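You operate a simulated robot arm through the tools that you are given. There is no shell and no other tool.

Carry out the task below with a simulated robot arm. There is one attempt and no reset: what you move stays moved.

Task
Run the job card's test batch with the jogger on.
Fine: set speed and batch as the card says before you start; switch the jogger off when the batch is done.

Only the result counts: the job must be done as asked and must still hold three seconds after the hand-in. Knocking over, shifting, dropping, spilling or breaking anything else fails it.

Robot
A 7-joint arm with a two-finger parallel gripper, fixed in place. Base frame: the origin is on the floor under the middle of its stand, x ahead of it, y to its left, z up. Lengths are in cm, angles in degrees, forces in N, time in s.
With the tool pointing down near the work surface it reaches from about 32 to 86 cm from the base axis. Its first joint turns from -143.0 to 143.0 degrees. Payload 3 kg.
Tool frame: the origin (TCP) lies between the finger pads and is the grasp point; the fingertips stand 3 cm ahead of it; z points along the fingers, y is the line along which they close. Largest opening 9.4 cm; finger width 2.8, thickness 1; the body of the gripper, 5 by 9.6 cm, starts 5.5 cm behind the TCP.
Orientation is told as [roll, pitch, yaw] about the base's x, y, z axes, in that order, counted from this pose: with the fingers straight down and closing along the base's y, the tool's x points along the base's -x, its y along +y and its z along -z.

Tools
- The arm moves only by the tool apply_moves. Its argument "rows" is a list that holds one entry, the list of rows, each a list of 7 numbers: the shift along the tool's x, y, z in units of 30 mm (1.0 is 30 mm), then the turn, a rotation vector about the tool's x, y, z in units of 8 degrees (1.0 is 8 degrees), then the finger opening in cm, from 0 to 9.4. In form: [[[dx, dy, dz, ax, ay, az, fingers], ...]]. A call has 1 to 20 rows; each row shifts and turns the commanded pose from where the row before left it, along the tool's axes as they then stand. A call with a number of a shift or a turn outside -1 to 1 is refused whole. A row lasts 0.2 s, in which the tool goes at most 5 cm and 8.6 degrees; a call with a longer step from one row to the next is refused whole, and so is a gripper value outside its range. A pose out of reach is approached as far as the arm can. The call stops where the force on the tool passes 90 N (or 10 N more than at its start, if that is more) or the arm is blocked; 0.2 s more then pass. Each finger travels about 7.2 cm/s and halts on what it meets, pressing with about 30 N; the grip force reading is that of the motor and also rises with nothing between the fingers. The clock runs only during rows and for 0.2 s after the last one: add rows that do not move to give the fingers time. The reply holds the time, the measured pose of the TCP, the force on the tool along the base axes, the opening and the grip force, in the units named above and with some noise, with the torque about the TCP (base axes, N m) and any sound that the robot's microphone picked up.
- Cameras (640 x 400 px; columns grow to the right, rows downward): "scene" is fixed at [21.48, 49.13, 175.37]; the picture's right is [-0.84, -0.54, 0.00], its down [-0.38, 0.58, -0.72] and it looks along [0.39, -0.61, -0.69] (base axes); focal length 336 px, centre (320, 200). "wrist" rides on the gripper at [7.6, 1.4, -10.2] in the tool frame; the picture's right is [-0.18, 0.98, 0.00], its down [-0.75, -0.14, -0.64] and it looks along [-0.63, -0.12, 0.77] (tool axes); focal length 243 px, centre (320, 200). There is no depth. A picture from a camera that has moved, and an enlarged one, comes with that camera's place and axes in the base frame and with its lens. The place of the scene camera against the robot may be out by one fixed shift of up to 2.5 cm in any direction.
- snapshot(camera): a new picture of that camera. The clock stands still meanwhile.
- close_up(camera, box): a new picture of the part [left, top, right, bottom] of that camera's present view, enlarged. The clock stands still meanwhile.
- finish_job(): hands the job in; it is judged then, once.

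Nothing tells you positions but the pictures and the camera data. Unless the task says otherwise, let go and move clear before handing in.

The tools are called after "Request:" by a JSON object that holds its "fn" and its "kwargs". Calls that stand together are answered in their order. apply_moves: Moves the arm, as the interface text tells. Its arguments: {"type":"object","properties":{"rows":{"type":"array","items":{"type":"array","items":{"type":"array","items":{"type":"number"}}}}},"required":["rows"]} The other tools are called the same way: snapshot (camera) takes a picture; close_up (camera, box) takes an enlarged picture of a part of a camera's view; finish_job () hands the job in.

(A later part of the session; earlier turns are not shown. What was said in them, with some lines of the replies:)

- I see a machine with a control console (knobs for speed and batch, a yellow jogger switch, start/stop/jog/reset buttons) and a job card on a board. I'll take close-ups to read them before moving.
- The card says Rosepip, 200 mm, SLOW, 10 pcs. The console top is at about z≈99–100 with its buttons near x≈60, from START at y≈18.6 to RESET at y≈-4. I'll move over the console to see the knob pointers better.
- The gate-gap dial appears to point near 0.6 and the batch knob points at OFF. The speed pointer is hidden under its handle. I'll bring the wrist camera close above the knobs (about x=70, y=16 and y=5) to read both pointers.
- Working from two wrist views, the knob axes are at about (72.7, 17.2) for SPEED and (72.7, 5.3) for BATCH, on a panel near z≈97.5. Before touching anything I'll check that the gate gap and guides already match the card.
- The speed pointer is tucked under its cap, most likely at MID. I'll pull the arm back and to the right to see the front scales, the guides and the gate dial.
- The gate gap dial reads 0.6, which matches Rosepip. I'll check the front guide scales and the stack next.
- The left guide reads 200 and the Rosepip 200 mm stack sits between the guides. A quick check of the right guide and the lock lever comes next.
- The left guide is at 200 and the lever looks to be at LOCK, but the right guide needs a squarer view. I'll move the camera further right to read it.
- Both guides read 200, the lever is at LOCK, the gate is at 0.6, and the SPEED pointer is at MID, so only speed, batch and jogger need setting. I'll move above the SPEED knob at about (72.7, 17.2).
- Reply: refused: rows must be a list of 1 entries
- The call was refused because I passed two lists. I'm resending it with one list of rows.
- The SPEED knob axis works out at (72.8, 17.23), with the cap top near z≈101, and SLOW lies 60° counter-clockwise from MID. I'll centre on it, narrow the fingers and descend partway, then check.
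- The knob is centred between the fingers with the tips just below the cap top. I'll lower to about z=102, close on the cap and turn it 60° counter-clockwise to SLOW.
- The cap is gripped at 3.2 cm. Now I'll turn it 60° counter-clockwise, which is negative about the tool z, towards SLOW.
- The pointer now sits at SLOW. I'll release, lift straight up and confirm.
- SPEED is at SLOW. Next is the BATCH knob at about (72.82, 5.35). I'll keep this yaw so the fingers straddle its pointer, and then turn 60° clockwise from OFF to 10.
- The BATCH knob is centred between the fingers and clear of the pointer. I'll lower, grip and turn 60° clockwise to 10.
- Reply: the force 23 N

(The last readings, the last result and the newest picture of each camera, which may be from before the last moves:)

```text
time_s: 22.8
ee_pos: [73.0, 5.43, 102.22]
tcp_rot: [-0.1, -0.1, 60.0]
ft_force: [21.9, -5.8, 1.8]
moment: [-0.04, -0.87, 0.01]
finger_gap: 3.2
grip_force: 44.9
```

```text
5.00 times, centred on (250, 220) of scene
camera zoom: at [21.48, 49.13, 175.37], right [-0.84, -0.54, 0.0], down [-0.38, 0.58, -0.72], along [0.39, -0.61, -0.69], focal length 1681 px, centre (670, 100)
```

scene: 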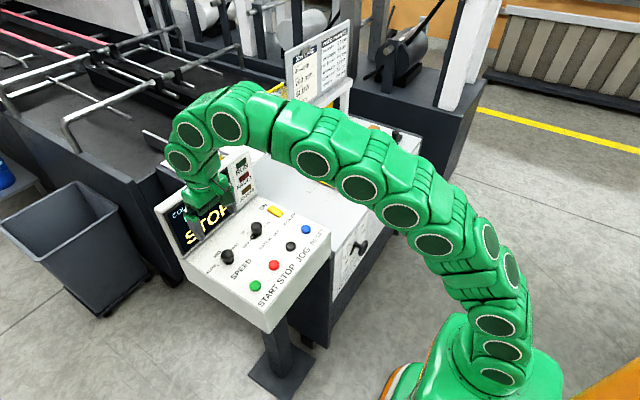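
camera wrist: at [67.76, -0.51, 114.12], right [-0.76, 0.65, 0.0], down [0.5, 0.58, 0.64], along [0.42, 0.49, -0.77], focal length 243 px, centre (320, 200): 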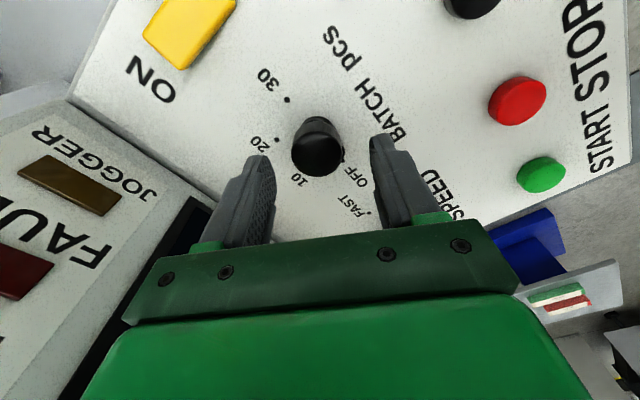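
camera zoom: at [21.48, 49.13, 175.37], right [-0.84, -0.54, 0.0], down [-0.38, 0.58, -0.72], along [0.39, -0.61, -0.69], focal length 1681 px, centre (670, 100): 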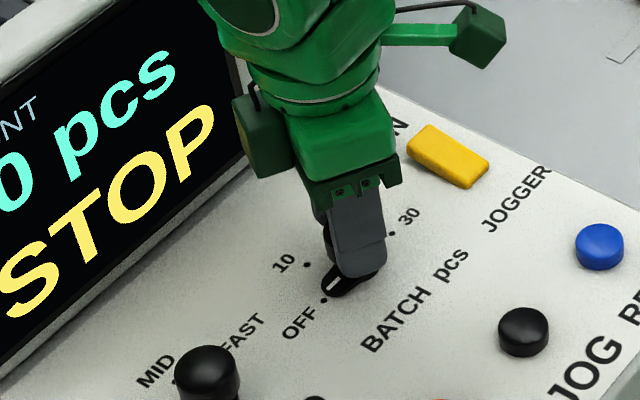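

Gripped. I'll relieve the small side load and turn clockwise 60°.

Request:
{"fn": "apply_moves", "kwargs": {"rows": [[[0, -0.05, 0, 0, 0, 0.75, 2.0], [0, 0, 0, 0, 0, 0.75, 2.0], [0, 0, 0, 0, 0, 0.75, 2.0], [0, 0, 0, 0, 0, 0.75, 2.0], [0, 0, 0, 0, 0, 0.75, 2.0], [0, 0, 0, 0, 0, 0.75, 2.0], [0, 0, 0, 0, 0, 0.75, 2.0], [0, 0, 0, 0, 0, 0.75, 2.0], [0, 0, 0, 0, 0, 0.75, 2.0], [0, 0, 0, 0, 0, 0.75, 2.0], [0, 0, 0, 0, 0, 0, 2.0]]]}}

Request:
{"fn": "snapshot", "kwargs": {"camera": "wrist"}}

Request:
{"fn": "close_up", "kwargs": {"camera": "scene", "box": [200, 180, 300, 260]}}

```text
time_s: 25.2
ee_pos: [73.06, 5.22, 102.08]
tcp_rot: [0.0, -0.1, -0.1]
ft_force: [18.2, -13.3, 37.3]
moment: [-0.56, -0.61, 0.05]
finger_gap: 3.22
grip_force: 45.0
```

```text
taken
camera wrist: at [65.36, 6.67, 112.43], right [0.19, 0.98, 0.0], down [0.75, -0.14, 0.64], along [0.63, -0.12, -0.77], focal length 243 px, centre (320, 200)
```

wrist: 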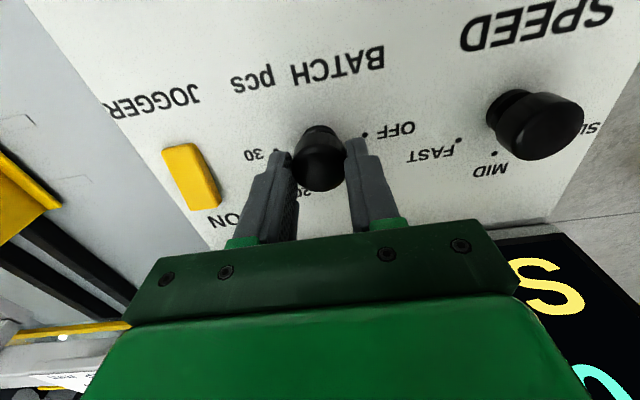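

```text
5.00 times, centred on (250, 220) of scene
camera zoom: at [21.48, 49.13, 175.37], right [-0.84, -0.54, 0.0], down [-0.38, 0.58, -0.72], along [0.39, -0.61, -0.69], focal length 1681 px, centre (670, 100)
```

zoom: 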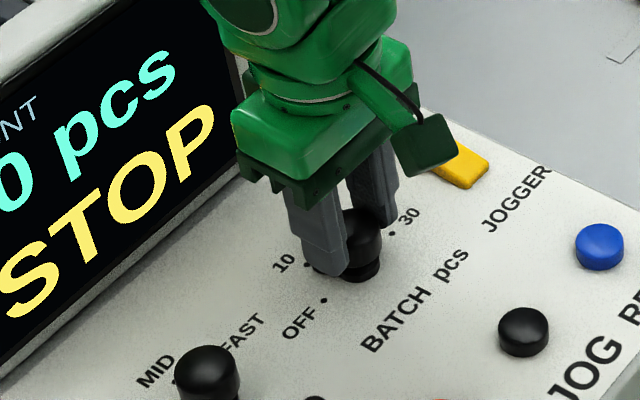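

The knob turned and its pointer looks to be at 10. I'll release and lift to verify.

Request:
{"fn": "apply_moves", "kwargs": {"rows": [[[0, 0, 0, 0, 0, 0, 6.0], [0, 0, 0, 0, 0, 0, 6.0], [0, 0, 0, 0, 0, 0, 6.0], [0, 0, -0.5, 0, 0, 0, 6.0], [0, 0, -0.8, 0, 0, 0, 6.0], [0, 0, -0.8, 0, 0, 0, 6.0], [0, 0, -0.6, 0, 0, 0, 6.0], [0, 0, 0, 0, 0, 0, 6.0]]]}}

Request:
{"fn": "snapshot", "kwargs": {"camera": "wrist"}}

Request:
{"fn": "close_up", "kwargs": {"camera": "scene", "box": [200, 180, 300, 260]}}

```text
time_s: 27.0
ee_pos: [73.06, 5.2, 110.3]
tcp_rot: [-0.1, 0.0, 0.0]
ft_force: [-1.2, -1.0, 0.3]
moment: [0.0, -0.02, -0.02]
finger_gap: 6.03
grip_force: 0.1
```

```text
taken
camera wrist: at [65.37, 6.6, 120.62], right [0.18, 0.98, 0.0], down [0.75, -0.14, 0.64], along [0.63, -0.12, -0.77], focal length 243 px, centre (320, 200)
```

wrist: 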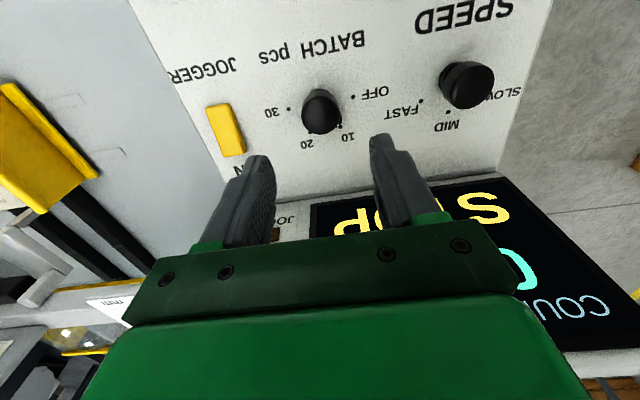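

```text
5.00 times, centred on (250, 220) of scene
camera zoom: at [21.48, 49.13, 175.37], right [-0.84, -0.54, 0.0], down [-0.38, 0.58, -0.72], along [0.39, -0.61, -0.69], focal length 1681 px, centre (670, 100)
```

zoom: 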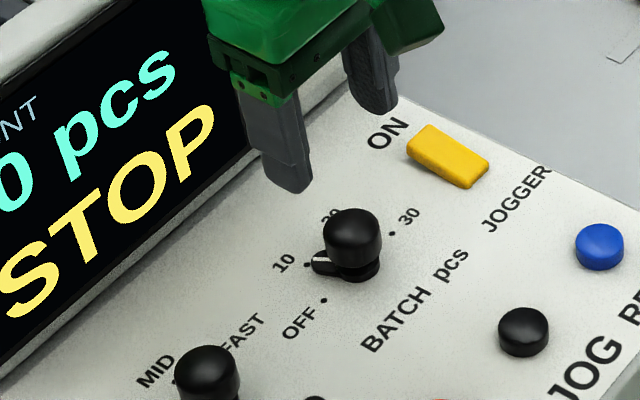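

BATCH is at 10 and SPEED at SLOW. Next is the JOGGER rocker, around x 71–75.5, y≈-3.8, with ON at the far end. I'll move above it for a closer look.

Request:
{"fn": "apply_moves", "kwargs": {"rows": [[[0, -0.75, 0, 0, 0, 0, 6.0], [0, -0.75, 0, 0, 0, 0, 6.0], [0, -0.75, 0, 0, 0, 0, 6.0], [0, -0.75, 0, 0, 0, 0, 6.0], [0, 0, 0.4, 0, 0, 0, 6.0], [0, 0, 0, 0, 0, 0, 6.0]]]}}

Request:
{"fn": "snapshot", "kwargs": {"camera": "wrist"}}

Request:
{"fn": "close_up", "kwargs": {"camera": "wrist", "box": [270, 60, 400, 190]}}

Request:
{"fn": "close_up", "kwargs": {"camera": "scene", "box": [240, 180, 320, 240]}}

```text
time_s: 28.4
ee_pos: [73.1, -3.67, 108.94]
tcp_rot: [0.1, 0.1, 0.0]
ft_force: [0.3, 0.1, -0.4]
moment: [0.0, 0.0, 0.01]
finger_gap: 6.0
grip_force: 0.0
```

```text
taken
camera wrist: at [65.31, -2.3, 119.4], right [0.18, 0.98, 0.0], down [0.75, -0.14, 0.64], along [0.63, -0.12, -0.77], focal length 243 px, centre (320, 200)
```

wrist: 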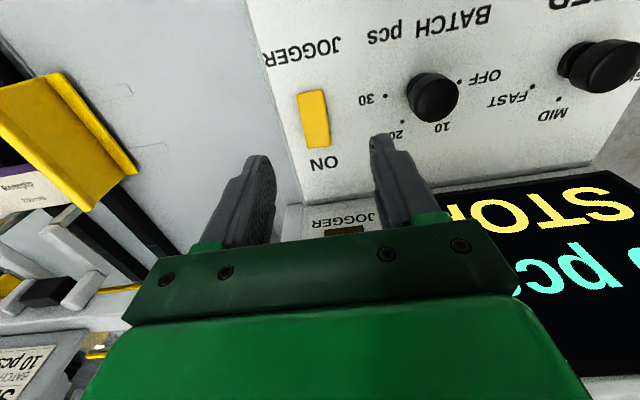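

```text
3.08 times, centred on (335, 125) of wrist
camera zoom: at [65.31, -2.3, 119.4], right [0.18, 0.98, 0.0], down [0.75, -0.14, 0.64], along [0.63, -0.12, -0.77], focal length 746 px, centre (274, 431)
```

zoom: 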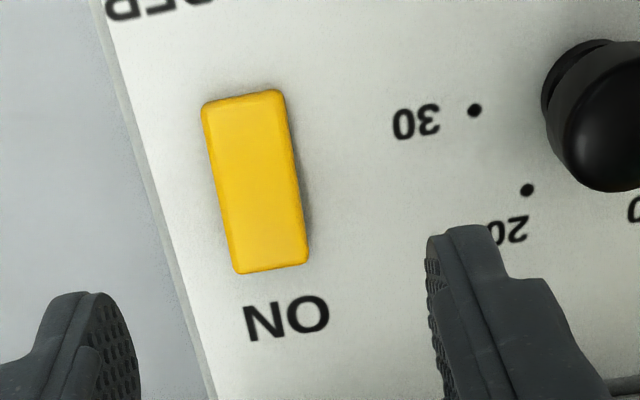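

```text
6.67 times, centred on (280, 210) of scene
camera zoom: at [21.48, 49.13, 175.37], right [-0.84, -0.54, 0.0], down [-0.38, 0.58, -0.72], along [0.39, -0.61, -0.69], focal length 2241 px, centre (587, 133)
```

zoom: 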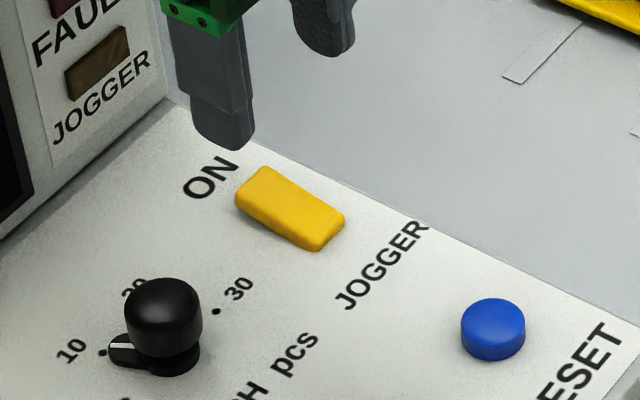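

The rocker's centre is at about (73.5, -4.25), and its ON end (x≈75.5) is raised, so it's off. I'll close the fingers, position over the ON end, and approach to just above it.

Request:
{"fn": "apply_moves", "kwargs": {"rows": [[[-0.35, -0.1, 0, 0, 0, 0, 0], [-0.35, -0.1, 0, 0, 0, 0, 0], [0, 0, 0, 0, 0, 0, 0], [0, 0, 0.6, 0, 0, 0, 0], [0, 0, 0.6, 0, 0, 0, 0], [0, 0, 0.6, 0, 0, 0, 0], [0, 0, 0.3, 0, 0, 0, 0], [0, 0, 0, 0, 0, 0, 0]]]}}

Request:
{"fn": "snapshot", "kwargs": {"camera": "wrist"}}

Request:
{"fn": "close_up", "kwargs": {"camera": "scene", "box": [240, 170, 320, 230]}}

```text
time_s: 30.2
ee_pos: [75.23, -4.3, 102.66]
tcp_rot: [-0.1, 0.1, 0.1]
ft_force: [-0.7, -0.1, -0.6]
moment: [-0.01, 0.02, 0.01]
finger_gap: 0.0
grip_force: 30.2
```

```text
taken
camera wrist: at [67.47, -2.89, 113.01], right [0.18, 0.98, 0.0], down [0.75, -0.14, 0.64], along [0.63, -0.12, -0.77], focal length 243 px, centre (320, 200)
```

wrist: 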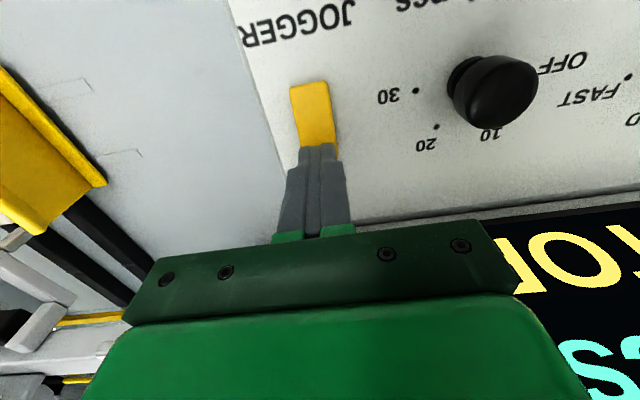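

```text
6.67 times, centred on (280, 200) of scene
camera zoom: at [21.48, 49.13, 175.37], right [-0.84, -0.54, 0.0], down [-0.38, 0.58, -0.72], along [0.39, -0.61, -0.69], focal length 2241 px, centre (587, 200)
```

zoom: 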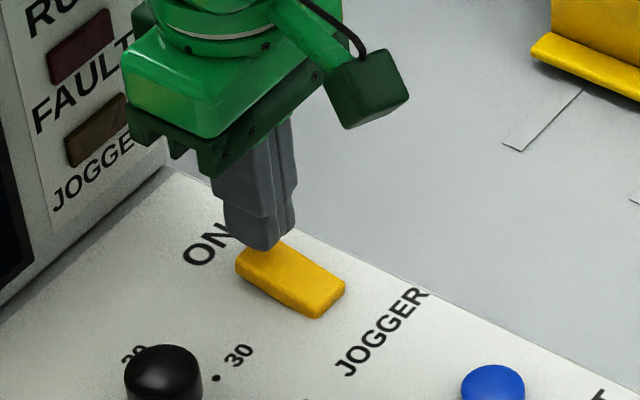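

The closed fingers are right over the ON end. I'll press down in small steps.

Request:
{"fn": "apply_moves", "kwargs": {"rows": [[[0, 0, 0.05, 0, 0, 0, 0], [0, 0, 0.05, 0, 0, 0, 0], [0, 0, 0.05, 0, 0, 0, 0], [0, 0, 0.04, 0, 0, 0, 0]]]}}

Request:
{"fn": "close_up", "kwargs": {"camera": "scene", "box": [220, 150, 320, 230]}}

```text
time_s: 31.2
ee_pos: [75.22, -4.32, 102.0]
tcp_rot: [-0.1, 0.1, 0.1]
ft_force: [0.1, -0.8, -0.4]
moment: [-0.03, 0.04, -0.01]
finger_gap: 0.01
grip_force: 29.9
```

```text
5.00 times, centred on (270, 190) of scene
camera zoom: at [21.48, 49.13, 175.37], right [-0.84, -0.54, 0.0], down [-0.38, 0.58, -0.72], along [0.39, -0.61, -0.69], focal length 1681 px, centre (570, 250)
```

zoom: 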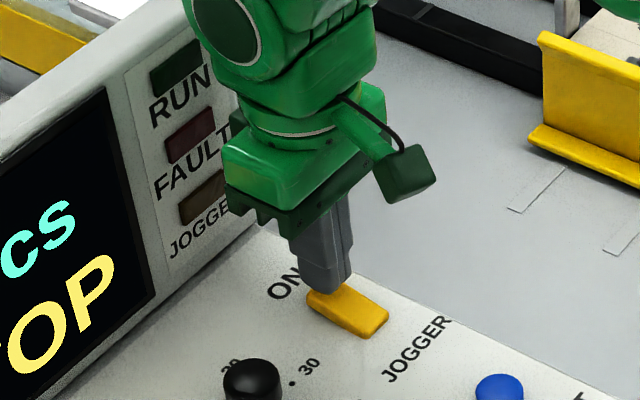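

No contact yet with the tips at about z=99. I'll keep pressing in small steps.

Request:
{"fn": "apply_moves", "kwargs": {"rows": [[[0, 0, 0.04, 0, 0, 0, 0], [0, 0, 0.04, 0, 0, 0, 0], [0, 0, 0.04, 0, 0, 0, 0], [0, 0, 0.04, 0, 0, 0, 0]]]}}

Request:
{"fn": "close_up", "kwargs": {"camera": "scene", "box": [220, 150, 320, 230]}}

```text
time_s: 32.2
ee_pos: [75.12, -4.37, 101.5]
tcp_rot: [0.1, 0.0, 0.0]
ft_force: [0.8, -0.1, 0.9]
moment: [0.01, -0.01, 0.0]
finger_gap: 0.0
grip_force: 30.1
```

```text
5.00 times, centred on (270, 190) of scene
camera zoom: at [21.48, 49.13, 175.37], right [-0.84, -0.54, 0.0], down [-0.38, 0.58, -0.72], along [0.39, -0.61, -0.69], focal length 1681 px, centre (570, 250)
```

zoom: 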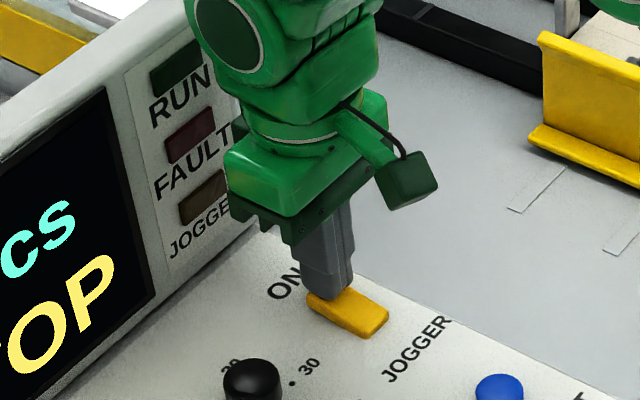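

Request:
{"fn": "apply_moves", "kwargs": {"rows": [[[0, 0, 0.04, 0, 0, 0, 0], [0, 0, 0.04, 0, 0, 0, 0], [0, 0, 0.04, 0, 0, 0, 0]]]}}

Request:
{"fn": "close_up", "kwargs": {"camera": "scene", "box": [220, 150, 320, 230]}}

```text
time_s: 33.0
ee_pos: [75.12, -4.42, 101.14]
tcp_rot: [0.0, 0.0, 0.0]
ft_force: [-0.2, 0.1, -0.3]
moment: [0.0, 0.01, 0.01]
finger_gap: 0.0
grip_force: 29.7
```

```text
5.00 times, centred on (270, 190) of scene
camera zoom: at [21.48, 49.13, 175.37], right [-0.84, -0.54, 0.0], down [-0.38, 0.58, -0.72], along [0.39, -0.61, -0.69], focal length 1681 px, centre (570, 250)
```

zoom: 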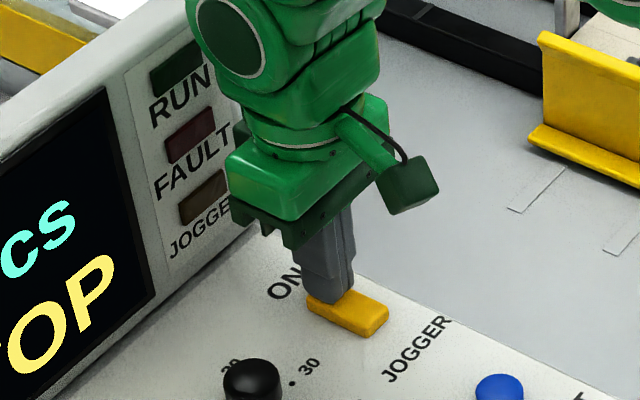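

The rocker is starting to tip under very light force. I'll continue until it is fully over.

Request:
{"fn": "apply_moves", "kwargs": {"rows": [[[0, 0, 0.04, 0, 0, 0, 0], [0, 0, 0.04, 0, 0, 0, 0], [0, 0, 0.04, 0, 0, 0, 0]]]}}

Request:
{"fn": "close_up", "kwargs": {"camera": "scene", "box": [220, 150, 320, 230]}}

```text
time_s: 33.8
ee_pos: [75.2, -4.33, 101.26]
tcp_rot: [-0.1, -0.4, -0.1]
ft_force: [9.3, -11.4, 63.2]
moment: [-0.29, 0.6, 0.3]
finger_gap: 0.01
grip_force: 30.1
```

```text
5.00 times, centred on (270, 190) of scene
camera zoom: at [21.48, 49.13, 175.37], right [-0.84, -0.54, 0.0], down [-0.38, 0.58, -0.72], along [0.39, -0.61, -0.69], focal length 1681 px, centre (570, 250)
```

zoom: 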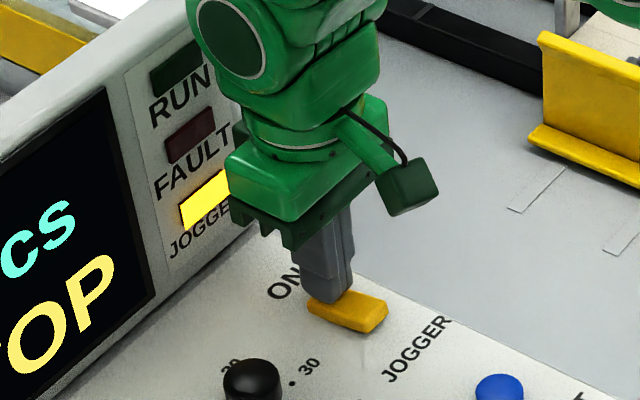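

The JOGGER lamp is lit, so the rocker is over. I'll lift off and check that it stays on.

Request:
{"fn": "apply_moves", "kwargs": {"rows": [[[0, 0, -0.3, 0, 0, 0, 0], [0, 0, -0.8, 0, 0, 0, 0], [0, 0, -0.8, 0, 0, 0, 0], [0, 0, -0.8, 0, 0, 0, 0], [0, 0, 0, 0, 0, 0, 0]]]}}

Request:
{"fn": "close_up", "kwargs": {"camera": "scene", "box": [180, 150, 320, 250]}}

Request:
{"fn": "snapshot", "kwargs": {"camera": "wrist"}}

```text
time_s: 35.0
ee_pos: [75.33, -4.4, 108.82]
tcp_rot: [0.1, 0.1, -0.1]
ft_force: [0.7, -0.7, -0.3]
moment: [-0.03, -0.03, 0.02]
finger_gap: 0.03
grip_force: 29.7
```

```text
4.00 times, centred on (250, 200) of scene
camera zoom: at [21.48, 49.13, 175.37], right [-0.84, -0.54, 0.0], down [-0.38, 0.58, -0.72], along [0.39, -0.61, -0.69], focal length 1344 px, centre (600, 200)
```

zoom: 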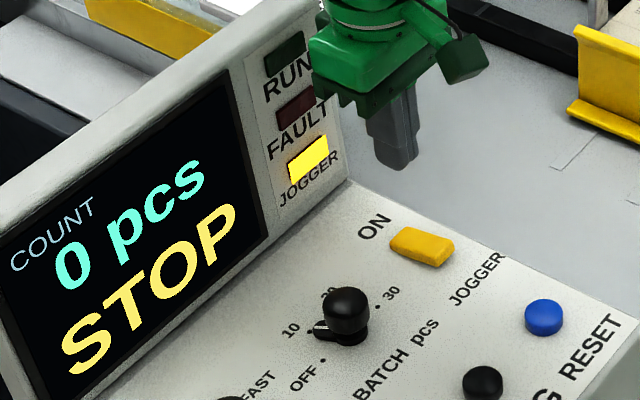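

```text
taken
camera wrist: at [67.49, -3.04, 119.21], right [0.18, 0.98, 0.0], down [0.75, -0.14, 0.64], along [0.63, -0.12, -0.77], focal length 243 px, centre (320, 200)
```

wrist: 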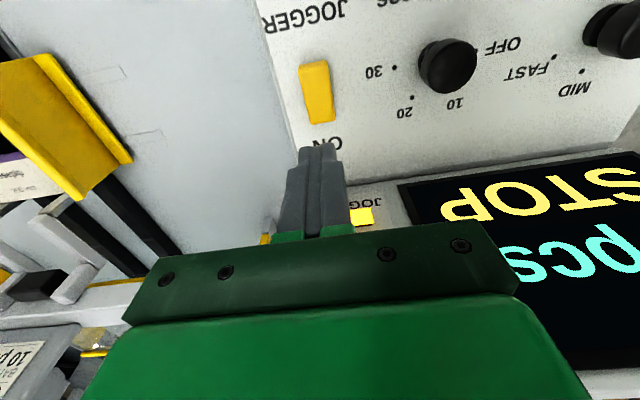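

The jogger is latched on, with SLOW and 10 set. Next I'll move above START, at about (61.5, 19.5), with the fingers closed.

Request:
{"fn": "apply_moves", "kwargs": {"rows": [[[0, 0, -0.6, 0, 0, 0, 0], [0.46, 0.797, 0, 0, 0, 0, 0], [0.46, 0.797, 0, 0, 0, 0, 0], [0.46, 0.797, 0, 0, 0, 0, 0], [0.46, 0.797, 0, 0, 0, 0, 0], [0.46, 0.797, 0, 0, 0, 0, 0], [0.46, 0.797, 0, 0, 0, 0, 0], [0.46, 0.797, 0, 0, 0, 0, 0], [0.46, 0.797, 0, 0, 0, 0, 0], [0.46, 0.797, 0, 0, 0, 0, 0], [0.46, 0.797, 0, 0, 0, 0, 0], [0, 0, 0, 0, 0, 0, 0]]]}}

Request:
{"fn": "snapshot", "kwargs": {"camera": "wrist"}}

Request:
{"fn": "close_up", "kwargs": {"camera": "wrist", "box": [220, 20, 420, 160]}}

Request:
{"fn": "close_up", "kwargs": {"camera": "scene", "box": [160, 150, 340, 310]}}

```text
time_s: 37.6
ee_pos: [61.39, 19.45, 110.99]
tcp_rot: [0.0, 0.0, 0.0]
ft_force: [-0.3, -0.1, -0.1]
moment: [-0.02, -0.04, 0.0]
finger_gap: 0.0
grip_force: 30.0
```

```text
taken
camera wrist: at [53.71, 20.91, 121.21], right [0.18, 0.98, 0.0], down [0.75, -0.14, 0.64], along [0.63, -0.12, -0.77], focal length 243 px, centre (320, 200)
```

wrist: 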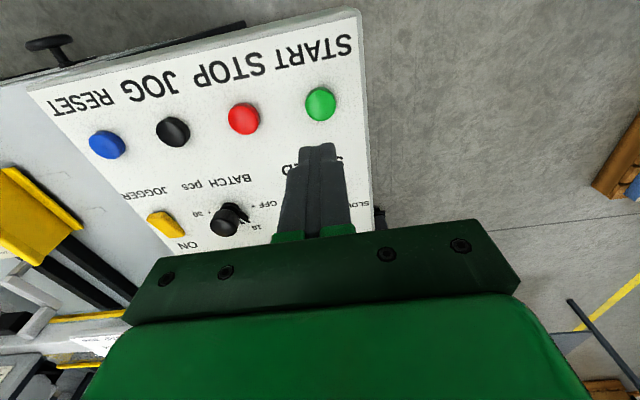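

```text
2.86 times, centred on (320, 90) of wrist
camera zoom: at [53.71, 20.91, 121.21], right [0.18, 0.98, 0.0], down [0.75, -0.14, 0.64], along [0.63, -0.12, -0.77], focal length 693 px, centre (320, 514)
```

zoom: 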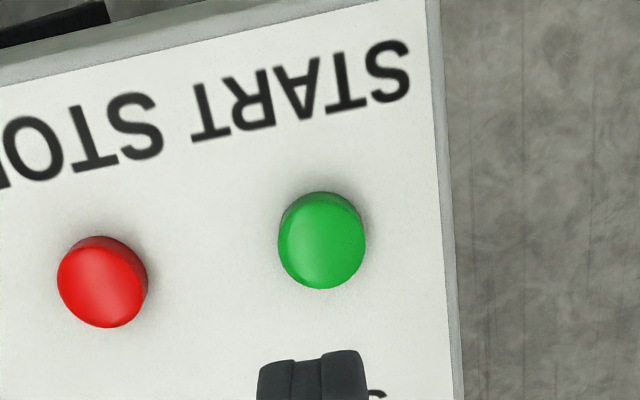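

```text
2.50 times, centred on (250, 230) of scene
camera zoom: at [21.48, 49.13, 175.37], right [-0.84, -0.54, 0.0], down [-0.38, 0.58, -0.72], along [0.39, -0.61, -0.69], focal length 840 px, centre (495, 125)
```

zoom: 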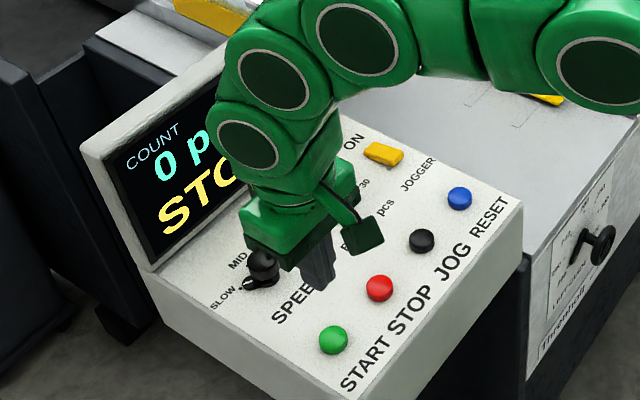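

START's top is at about (61.4, 19.5, 98.2), directly beneath the closed tips. I'll go down to just above it, then press in small steps.

Request:
{"fn": "apply_moves", "kwargs": {"rows": [[[0, 0.01, 0.8, 0, 0, 0, 0], [0, 0, 0.8, 0, 0, 0, 0], [0, 0, 0.8, 0, 0, 0, 0], [0, 0, 0.5, 0, 0, 0, 0], [0, 0, 0, 0, 0, 0, 0], [0, 0, 0.04, 0, 0, 0, 0], [0, 0, 0.04, 0, 0, 0, 0], [0, 0, 0.04, 0, 0, 0, 0]]]}}

Request:
{"fn": "close_up", "kwargs": {"camera": "scene", "box": [160, 150, 340, 310]}}

```text
time_s: 39.4
ee_pos: [61.39, 19.42, 101.62]
tcp_rot: [0.1, 0.1, 0.0]
ft_force: [-0.1, 0.2, 0.1]
moment: [-0.03, 0.0, 0.01]
finger_gap: 0.0
grip_force: 30.5
```

```text
2.50 times, centred on (250, 230) of scene
camera zoom: at [21.48, 49.13, 175.37], right [-0.84, -0.54, 0.0], down [-0.38, 0.58, -0.72], along [0.39, -0.61, -0.69], focal length 840 px, centre (495, 125)
```

zoom: 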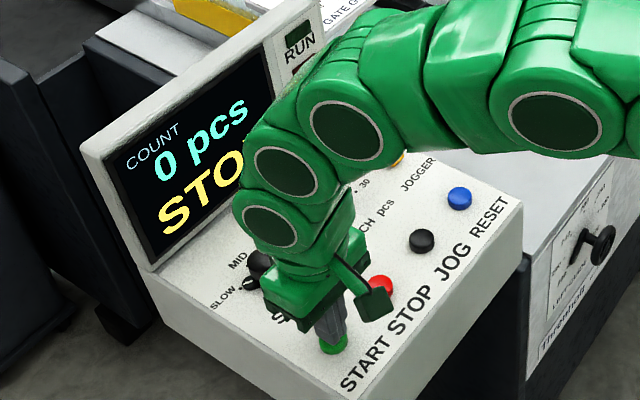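

Request:
{"fn": "apply_moves", "kwargs": {"rows": [[[0, 0, 0.04, 0, 0, 0, 0], [0, 0, 0.04, 0, 0, 0, 0], [0, 0, 0.04, 0, 0, 0, 0]]]}}

Request:
{"fn": "close_up", "kwargs": {"camera": "scene", "box": [160, 150, 340, 310]}}

```text
time_s: 40.2
ee_pos: [61.47, 19.68, 101.35]
tcp_rot: [0.0, 0.0, 0.0]
ft_force: [0.8, 0.6, 0.7]
moment: [0.0, 0.0, -0.01]
finger_gap: 0.02
grip_force: 30.0
```

```text
2.50 times, centred on (250, 230) of scene
camera zoom: at [21.48, 49.13, 175.37], right [-0.84, -0.54, 0.0], down [-0.38, 0.58, -0.72], along [0.39, -0.61, -0.69], focal length 840 px, centre (495, 125)
```

zoom: 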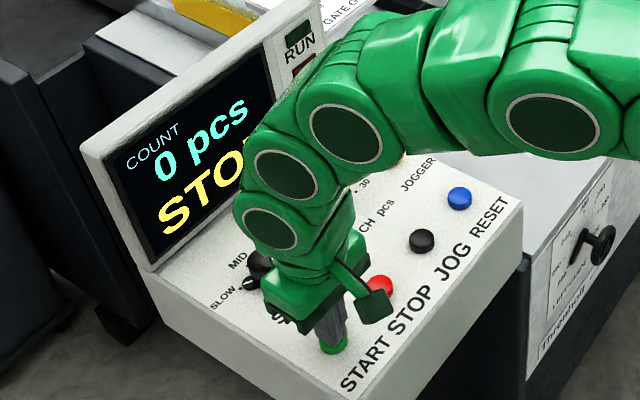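

Request:
{"fn": "apply_moves", "kwargs": {"rows": [[[0, 0, 0.04, 0, 0, 0, 0], [0, 0, 0.04, 0, 0, 0, 0]]]}}

Request:
{"fn": "close_up", "kwargs": {"camera": "scene", "box": [160, 150, 340, 310]}}

```text
time_s: 40.8
ee_pos: [61.39, 19.63, 101.24]
tcp_rot: [0.1, 0.0, 0.0]
ft_force: [0.6, -0.9, 1.6]
moment: [0.0, -0.01, -0.01]
finger_gap: 0.03
grip_force: 30.0
```

```text
2.50 times, centred on (250, 230) of scene
camera zoom: at [21.48, 49.13, 175.37], right [-0.84, -0.54, 0.0], down [-0.38, 0.58, -0.72], along [0.39, -0.61, -0.69], focal length 840 px, centre (495, 125)
```

zoom: 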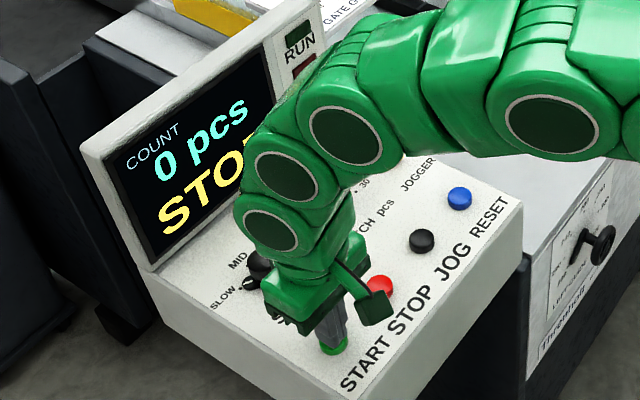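

Request:
{"fn": "apply_moves", "kwargs": {"rows": [[[0, 0, 0.04, 0, 0, 0, 0], [0, 0, 0.04, 0, 0, 0, 0], [0, 0, 0, 0, 0, 0, 0]]]}}

Request:
{"fn": "close_up", "kwargs": {"camera": "scene", "box": [160, 150, 340, 310]}}

```text
time_s: 41.6
ee_pos: [61.31, 19.45, 100.87]
tcp_rot: [0.0, 0.1, 0.1]
ft_force: [0.0, -0.3, 1.8]
moment: [0.0, -0.02, 0.01]
finger_gap: 0.0
grip_force: 30.2
heard: click
```

```text
2.50 times, centred on (250, 230) of scene
camera zoom: at [21.48, 49.13, 175.37], right [-0.84, -0.54, 0.0], down [-0.38, 0.58, -0.72], along [0.39, -0.61, -0.69], focal length 840 px, centre (495, 125)
```

zoom: 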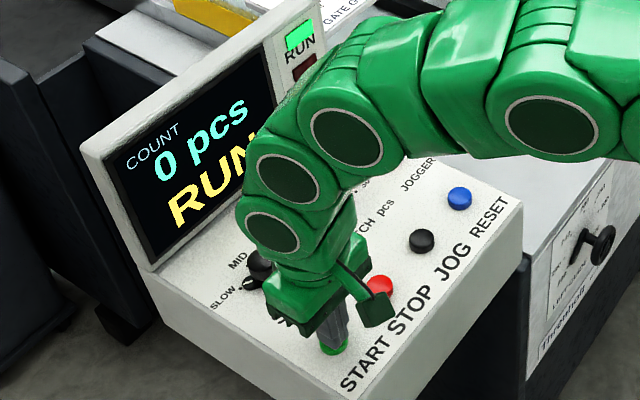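

The button clicked and the RUN lamp lit. I'll lift straight off the button and go stand near the jogger's OFF end while the batch runs.

Request:
{"fn": "apply_moves", "kwargs": {"rows": [[[0, 0, -0.4, 0, 0, 0, 0], [0, 0, -0.8, 0, 0, 0, 0], [0, 0, -0.8, 0, 0, 0, 0], [0, 0, -0.8, 0, 0, 0, 0], [0, 0, -0.6, 0, 0, 0, 0], [0, 0, 0, 0, 0, 0, 0]]]}}

Request:
{"fn": "snapshot", "kwargs": {"camera": "scene"}}

```text
time_s: 43.0
ee_pos: [61.5, 19.7, 110.94]
tcp_rot: [0.0, -0.1, -0.1]
ft_force: [-0.4, 0.2, -0.3]
moment: [0.02, 0.03, 0.03]
finger_gap: 0.0
grip_force: 29.8
```

```text
taken
```

scene: 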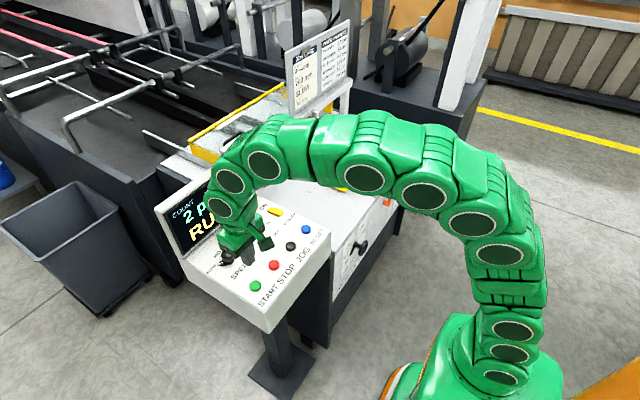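

The count is already at 2. I'll move above the jogger's OFF end at about (71.8, -4.3) while it runs.

Request:
{"fn": "apply_moves", "kwargs": {"rows": [[[-0.343, -0.8, 0, 0, 0, 0, 0], [-0.343, -0.8, 0, 0, 0, 0, 0], [-0.343, -0.8, 0, 0, 0, 0, 0], [-0.343, -0.8, 0, 0, 0, 0, 0], [-0.343, -0.8, 0, 0, 0, 0, 0], [-0.343, -0.8, 0, 0, 0, 0, 0], [-0.343, -0.8, 0, 0, 0, 0, 0], [-0.343, -0.8, 0, 0, 0, 0, 0], [-0.343, -0.8, 0, 0, 0, 0, 0], [-0.343, -0.8, 0, 0, 0, 0, 0], [0, 0, 0, 0, 0, 0, 0]]]}}

Request:
{"fn": "snapshot", "kwargs": {"camera": "scene"}}

Request:
{"fn": "snapshot", "kwargs": {"camera": "wrist"}}

```text
time_s: 45.4
ee_pos: [71.75, -4.52, 111.16]
tcp_rot: [0.0, 0.0, 0.1]
ft_force: [0.0, -0.6, 0.1]
moment: [0.04, 0.02, 0.02]
finger_gap: 0.01
grip_force: 30.4
```

```text
taken
```

scene: 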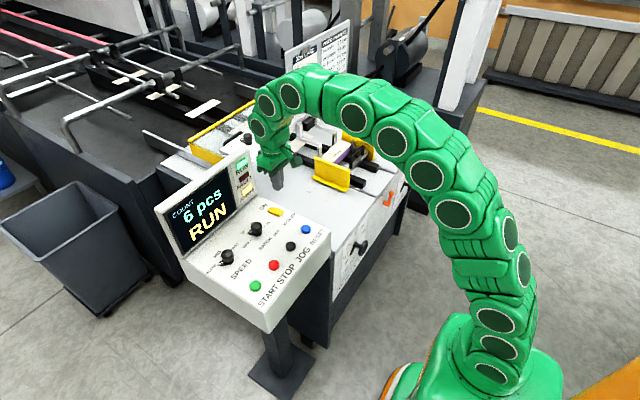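

```text
taken
camera wrist: at [63.98, -3.09, 121.52], right [0.18, 0.98, 0.0], down [0.75, -0.14, 0.64], along [0.63, -0.12, -0.77], focal length 243 px, centre (320, 200)
```

wrist: 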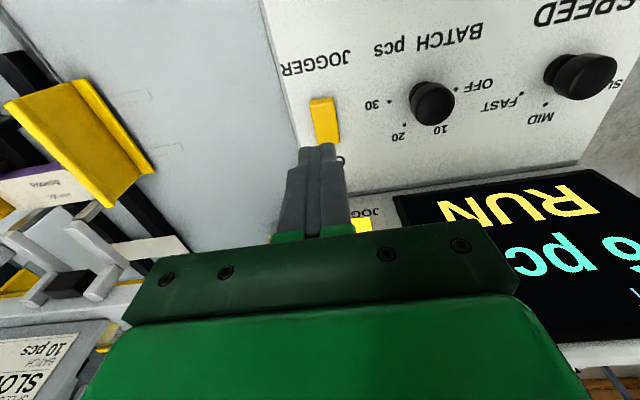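

The count is 6 and the blanks are running through. I'll hold still until the batch finishes.

Request:
{"fn": "apply_moves", "kwargs": {"rows": [[[0, 0, 0, 0, 0, 0, 0], [0, 0, 0, 0, 0, 0, 0], [0, 0, 0, 0, 0, 0, 0], [0, 0, 0, 0, 0, 0, 0], [0, 0, 0, 0, 0, 0, 0], [0, 0, 0, 0, 0, 0, 0], [0, 0, 0, 0, 0, 0, 0], [0, 0, 0, 0, 0, 0, 0], [0, 0, 0, 0, 0, 0, 0], [0, 0, 0, 0, 0, 0, 0], [0, 0, 0, 0, 0, 0, 0], [0, 0, 0, 0, 0, 0, 0], [0, 0, 0, 0, 0, 0, 0], [0, 0, 0, 0, 0, 0, 0], [0, 0, 0, 0, 0, 0, 0], [0, 0, 0, 0, 0, 0, 0]]]}}

Request:
{"fn": "snapshot", "kwargs": {"camera": "scene"}}

Request:
{"fn": "close_up", "kwargs": {"camera": "scene", "box": [150, 140, 340, 280]}}

```text
time_s: 48.8
ee_pos: [71.7, -4.51, 111.15]
tcp_rot: [0.0, 0.1, 0.0]
ft_force: [0.0, 0.0, 1.0]
moment: [0.0, 0.0, 0.01]
finger_gap: 0.0
grip_force: 29.6
```

```text
taken
```

scene: 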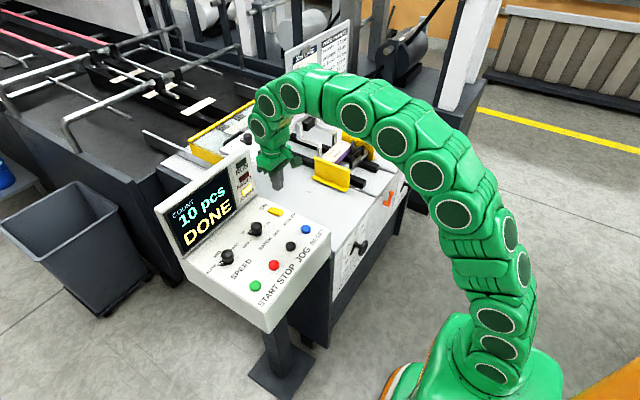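

```text
2.86 times, centred on (245, 210) of scene
camera zoom: at [21.48, 49.13, 175.37], right [-0.84, -0.54, 0.0], down [-0.38, 0.58, -0.72], along [0.39, -0.61, -0.69], focal length 960 px, centre (534, 171)
```

zoom: 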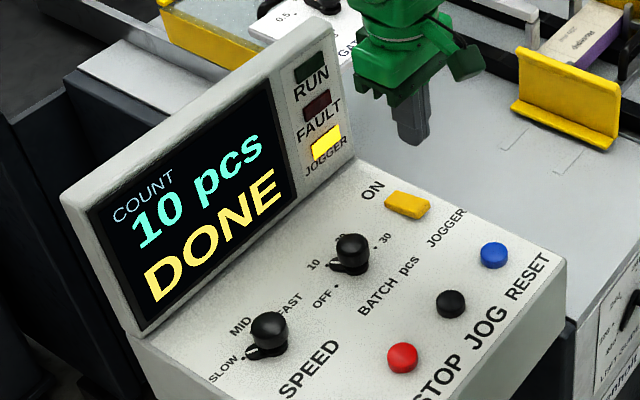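

The display shows 10 pcs DONE. I'll press the near (OFF) end of the jogger rocker now.

Request:
{"fn": "apply_moves", "kwargs": {"rows": [[[0, 0.06, 0.6, 0, 0, 0, 0], [0, 0, 0.8, 0, 0, 0, 0], [0, 0, 0.8, 0, 0, 0, 0], [0, 0, 0.75, 0, 0, 0, 0], [0, 0, 0, 0, 0, 0, 0], [0, 0, 0.04, 0, 0, 0, 0], [0, 0, 0.04, 0, 0, 0, 0], [0, 0, 0.04, 0, 0, 0, 0]]]}}

Request:
{"fn": "close_up", "kwargs": {"camera": "scene", "box": [220, 150, 320, 230]}}

Request:
{"fn": "snapshot", "kwargs": {"camera": "wrist"}}

```text
time_s: 50.6
ee_pos: [71.41, -4.25, 101.78]
tcp_rot: [0.0, 0.0, -0.1]
ft_force: [-0.1, -0.3, 0.4]
moment: [0.02, 0.03, -0.02]
finger_gap: 0.03
grip_force: 29.9
```

```text
5.00 times, centred on (270, 190) of scene
camera zoom: at [21.48, 49.13, 175.37], right [-0.84, -0.54, 0.0], down [-0.38, 0.58, -0.72], along [0.39, -0.61, -0.69], focal length 1681 px, centre (570, 250)
```

zoom: 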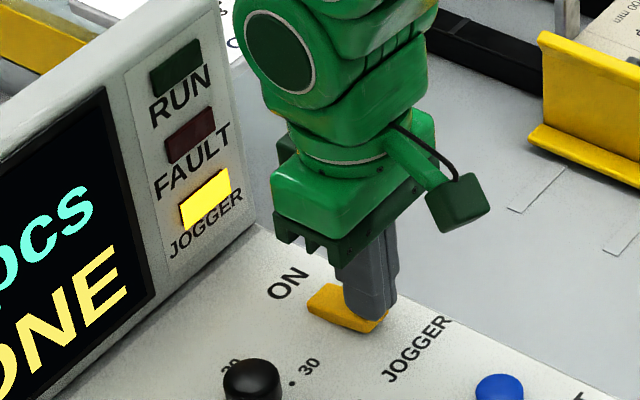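

```text
taken
camera wrist: at [63.94, -2.82, 112.18], right [0.18, 0.98, 0.0], down [0.75, -0.14, 0.64], along [0.63, -0.12, -0.77], focal length 243 px, centre (320, 200)
```

wrist: 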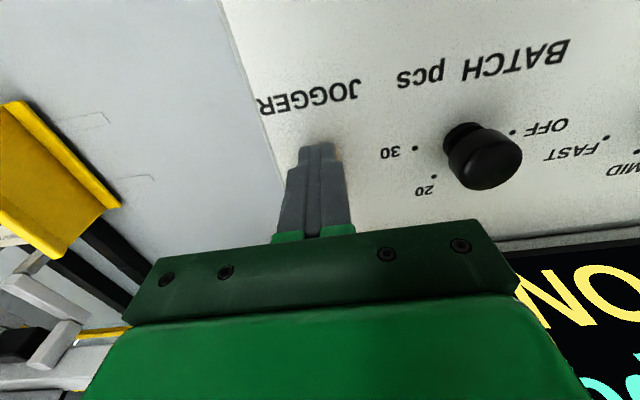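

The tips are over the OFF end. I'll press on in small steps.

Request:
{"fn": "apply_moves", "kwargs": {"rows": [[[0, 0, 0.04, 0, 0, 0, 0], [0, 0, 0.04, 0, 0, 0, 0], [0, 0, 0.04, 0, 0, 0, 0], [0, 0, 0.04, 0, 0, 0, 0]]]}}

Request:
{"fn": "close_up", "kwargs": {"camera": "scene", "box": [220, 150, 320, 230]}}

```text
time_s: 51.6
ee_pos: [71.68, -4.24, 101.32]
tcp_rot: [0.0, -0.1, 0.1]
ft_force: [0.8, -0.2, 0.3]
moment: [-0.02, 0.01, 0.0]
finger_gap: 0.02
grip_force: 29.8
```

```text
5.00 times, centred on (270, 190) of scene
camera zoom: at [21.48, 49.13, 175.37], right [-0.84, -0.54, 0.0], down [-0.38, 0.58, -0.72], along [0.39, -0.61, -0.69], focal length 1681 px, centre (570, 250)
```

zoom: 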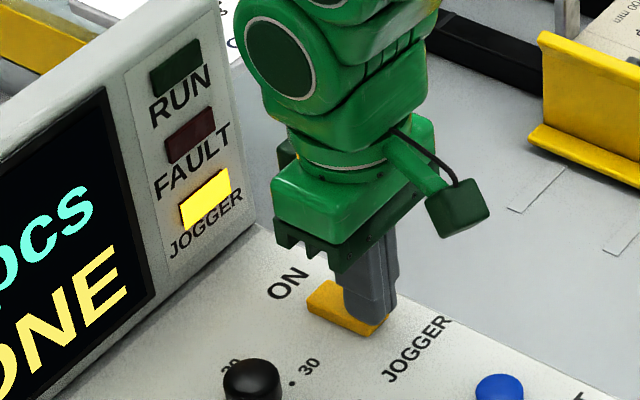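

Request:
{"fn": "apply_moves", "kwargs": {"rows": [[[0, 0, 0.04, 0, 0, 0, 0], [0, 0, 0.04, 0, 0, 0, 0]]]}}

Request:
{"fn": "close_up", "kwargs": {"camera": "scene", "box": [220, 150, 320, 230]}}

```text
time_s: 52.2
ee_pos: [71.64, -4.24, 101.22]
tcp_rot: [0.0, 0.0, 0.0]
ft_force: [-0.7, -0.5, -0.3]
moment: [-0.03, -0.03, 0.02]
finger_gap: 0.01
grip_force: 30.2
```

```text
5.00 times, centred on (270, 190) of scene
camera zoom: at [21.48, 49.13, 175.37], right [-0.84, -0.54, 0.0], down [-0.38, 0.58, -0.72], along [0.39, -0.61, -0.69], focal length 1681 px, centre (570, 250)
```

zoom: 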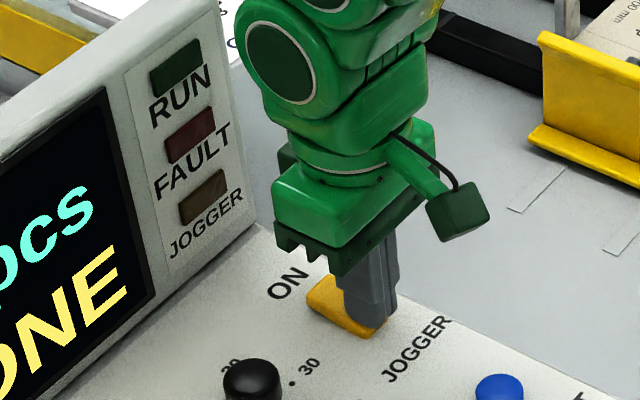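

The JOGGER lamp went out and the rocker's ON end is raised again. I'll lift off, move well clear and confirm that it all holds.

Request:
{"fn": "apply_moves", "kwargs": {"rows": [[[0, 0, -0.3, 0, 0, 0, 0], [0, 0, -0.8, 0, 0, 0, 0], [0, 0, -0.8, 0, 0, 0, 0], [0, 0, -0.8, 0, 0, 0, 0], [0, 0, -0.8, 0, 0, 0, 0], [0.5, 0, -0.6, 0, 0, 0, 0], [0.8, 0, -0.4, 0, 0, 0, 0], [0.8, 0, -0.4, 0, 0, 0, 0], [0.8, 0, -0.4, 0, 0, 0, 0], [0.8, -0.2, -0.4, 0, 0, 0, 0], [0.8, -0.2, -0.4, 0, 0, 0, 0], [0.8, -0.2, -0.4, 0, 0, 0, 0], [0, 0, 0, 0, 0, 0, 2], [0, 0, 0, 0, 0, 0, 2], [0, 0, 0, 0, 0, 0, 2]]]}}

Request:
{"fn": "snapshot", "kwargs": {"camera": "scene"}}

Request:
{"fn": "close_up", "kwargs": {"camera": "scene", "box": [150, 140, 340, 280]}}

```text
time_s: 55.4
ee_pos: [55.66, -6.02, 120.62]
tcp_rot: [0.0, 0.0, 0.1]
ft_force: [0.3, -0.3, -1.1]
moment: [0.01, 0.01, -0.06]
finger_gap: 1.99
grip_force: 0.1
```

```text
taken
```

scene: 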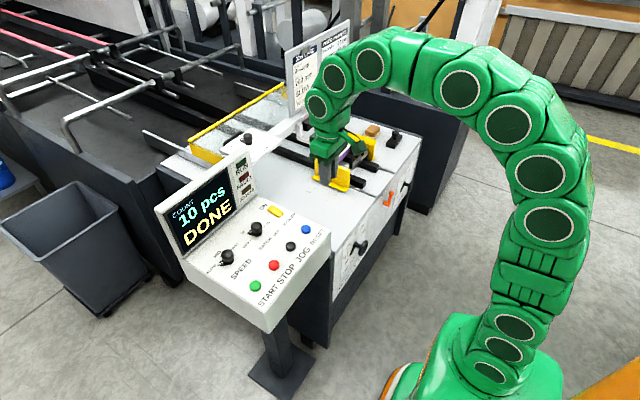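

```text
2.86 times, centred on (245, 210) of scene
camera zoom: at [21.48, 49.13, 175.37], right [-0.84, -0.54, 0.0], down [-0.38, 0.58, -0.72], along [0.39, -0.61, -0.69], focal length 960 px, centre (534, 171)
```

zoom: 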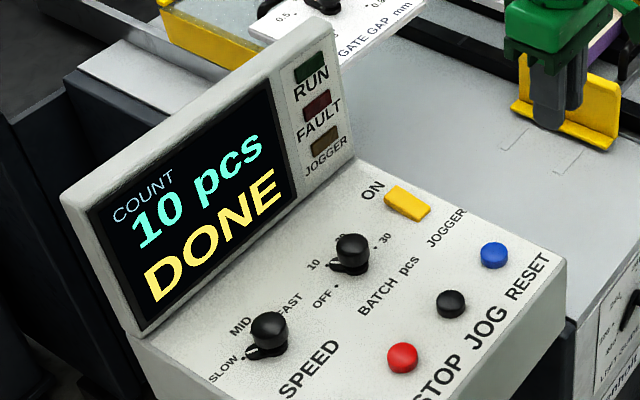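

The display reads 10 pcs DONE, the jogger is off, SPEED is at SLOW, BATCH is at 10, there is no fault, and the arm is clear. I'm handing in the job.

Request:
{"fn": "finish_job", "kwargs": {}}

```text
The job is handed in.
```

The test batch ran to the end. The display shows 10 pcs and DONE, and no fault came up.

- **Before starting:** I turned SPEED from MID to SLOW and BATCH from OFF to 10, as the card says. I then switched the jogger on and its lamp lit.
- **Other settings:** The gate gap (0.6 mm for Rosepip) and both guides (200 mm) already matched the job, and the guide lever looked locked, so I left them alone.
- **After the batch:** I switched the jogger off and its lamp went out. I then moved the arm clear and handed the job in.
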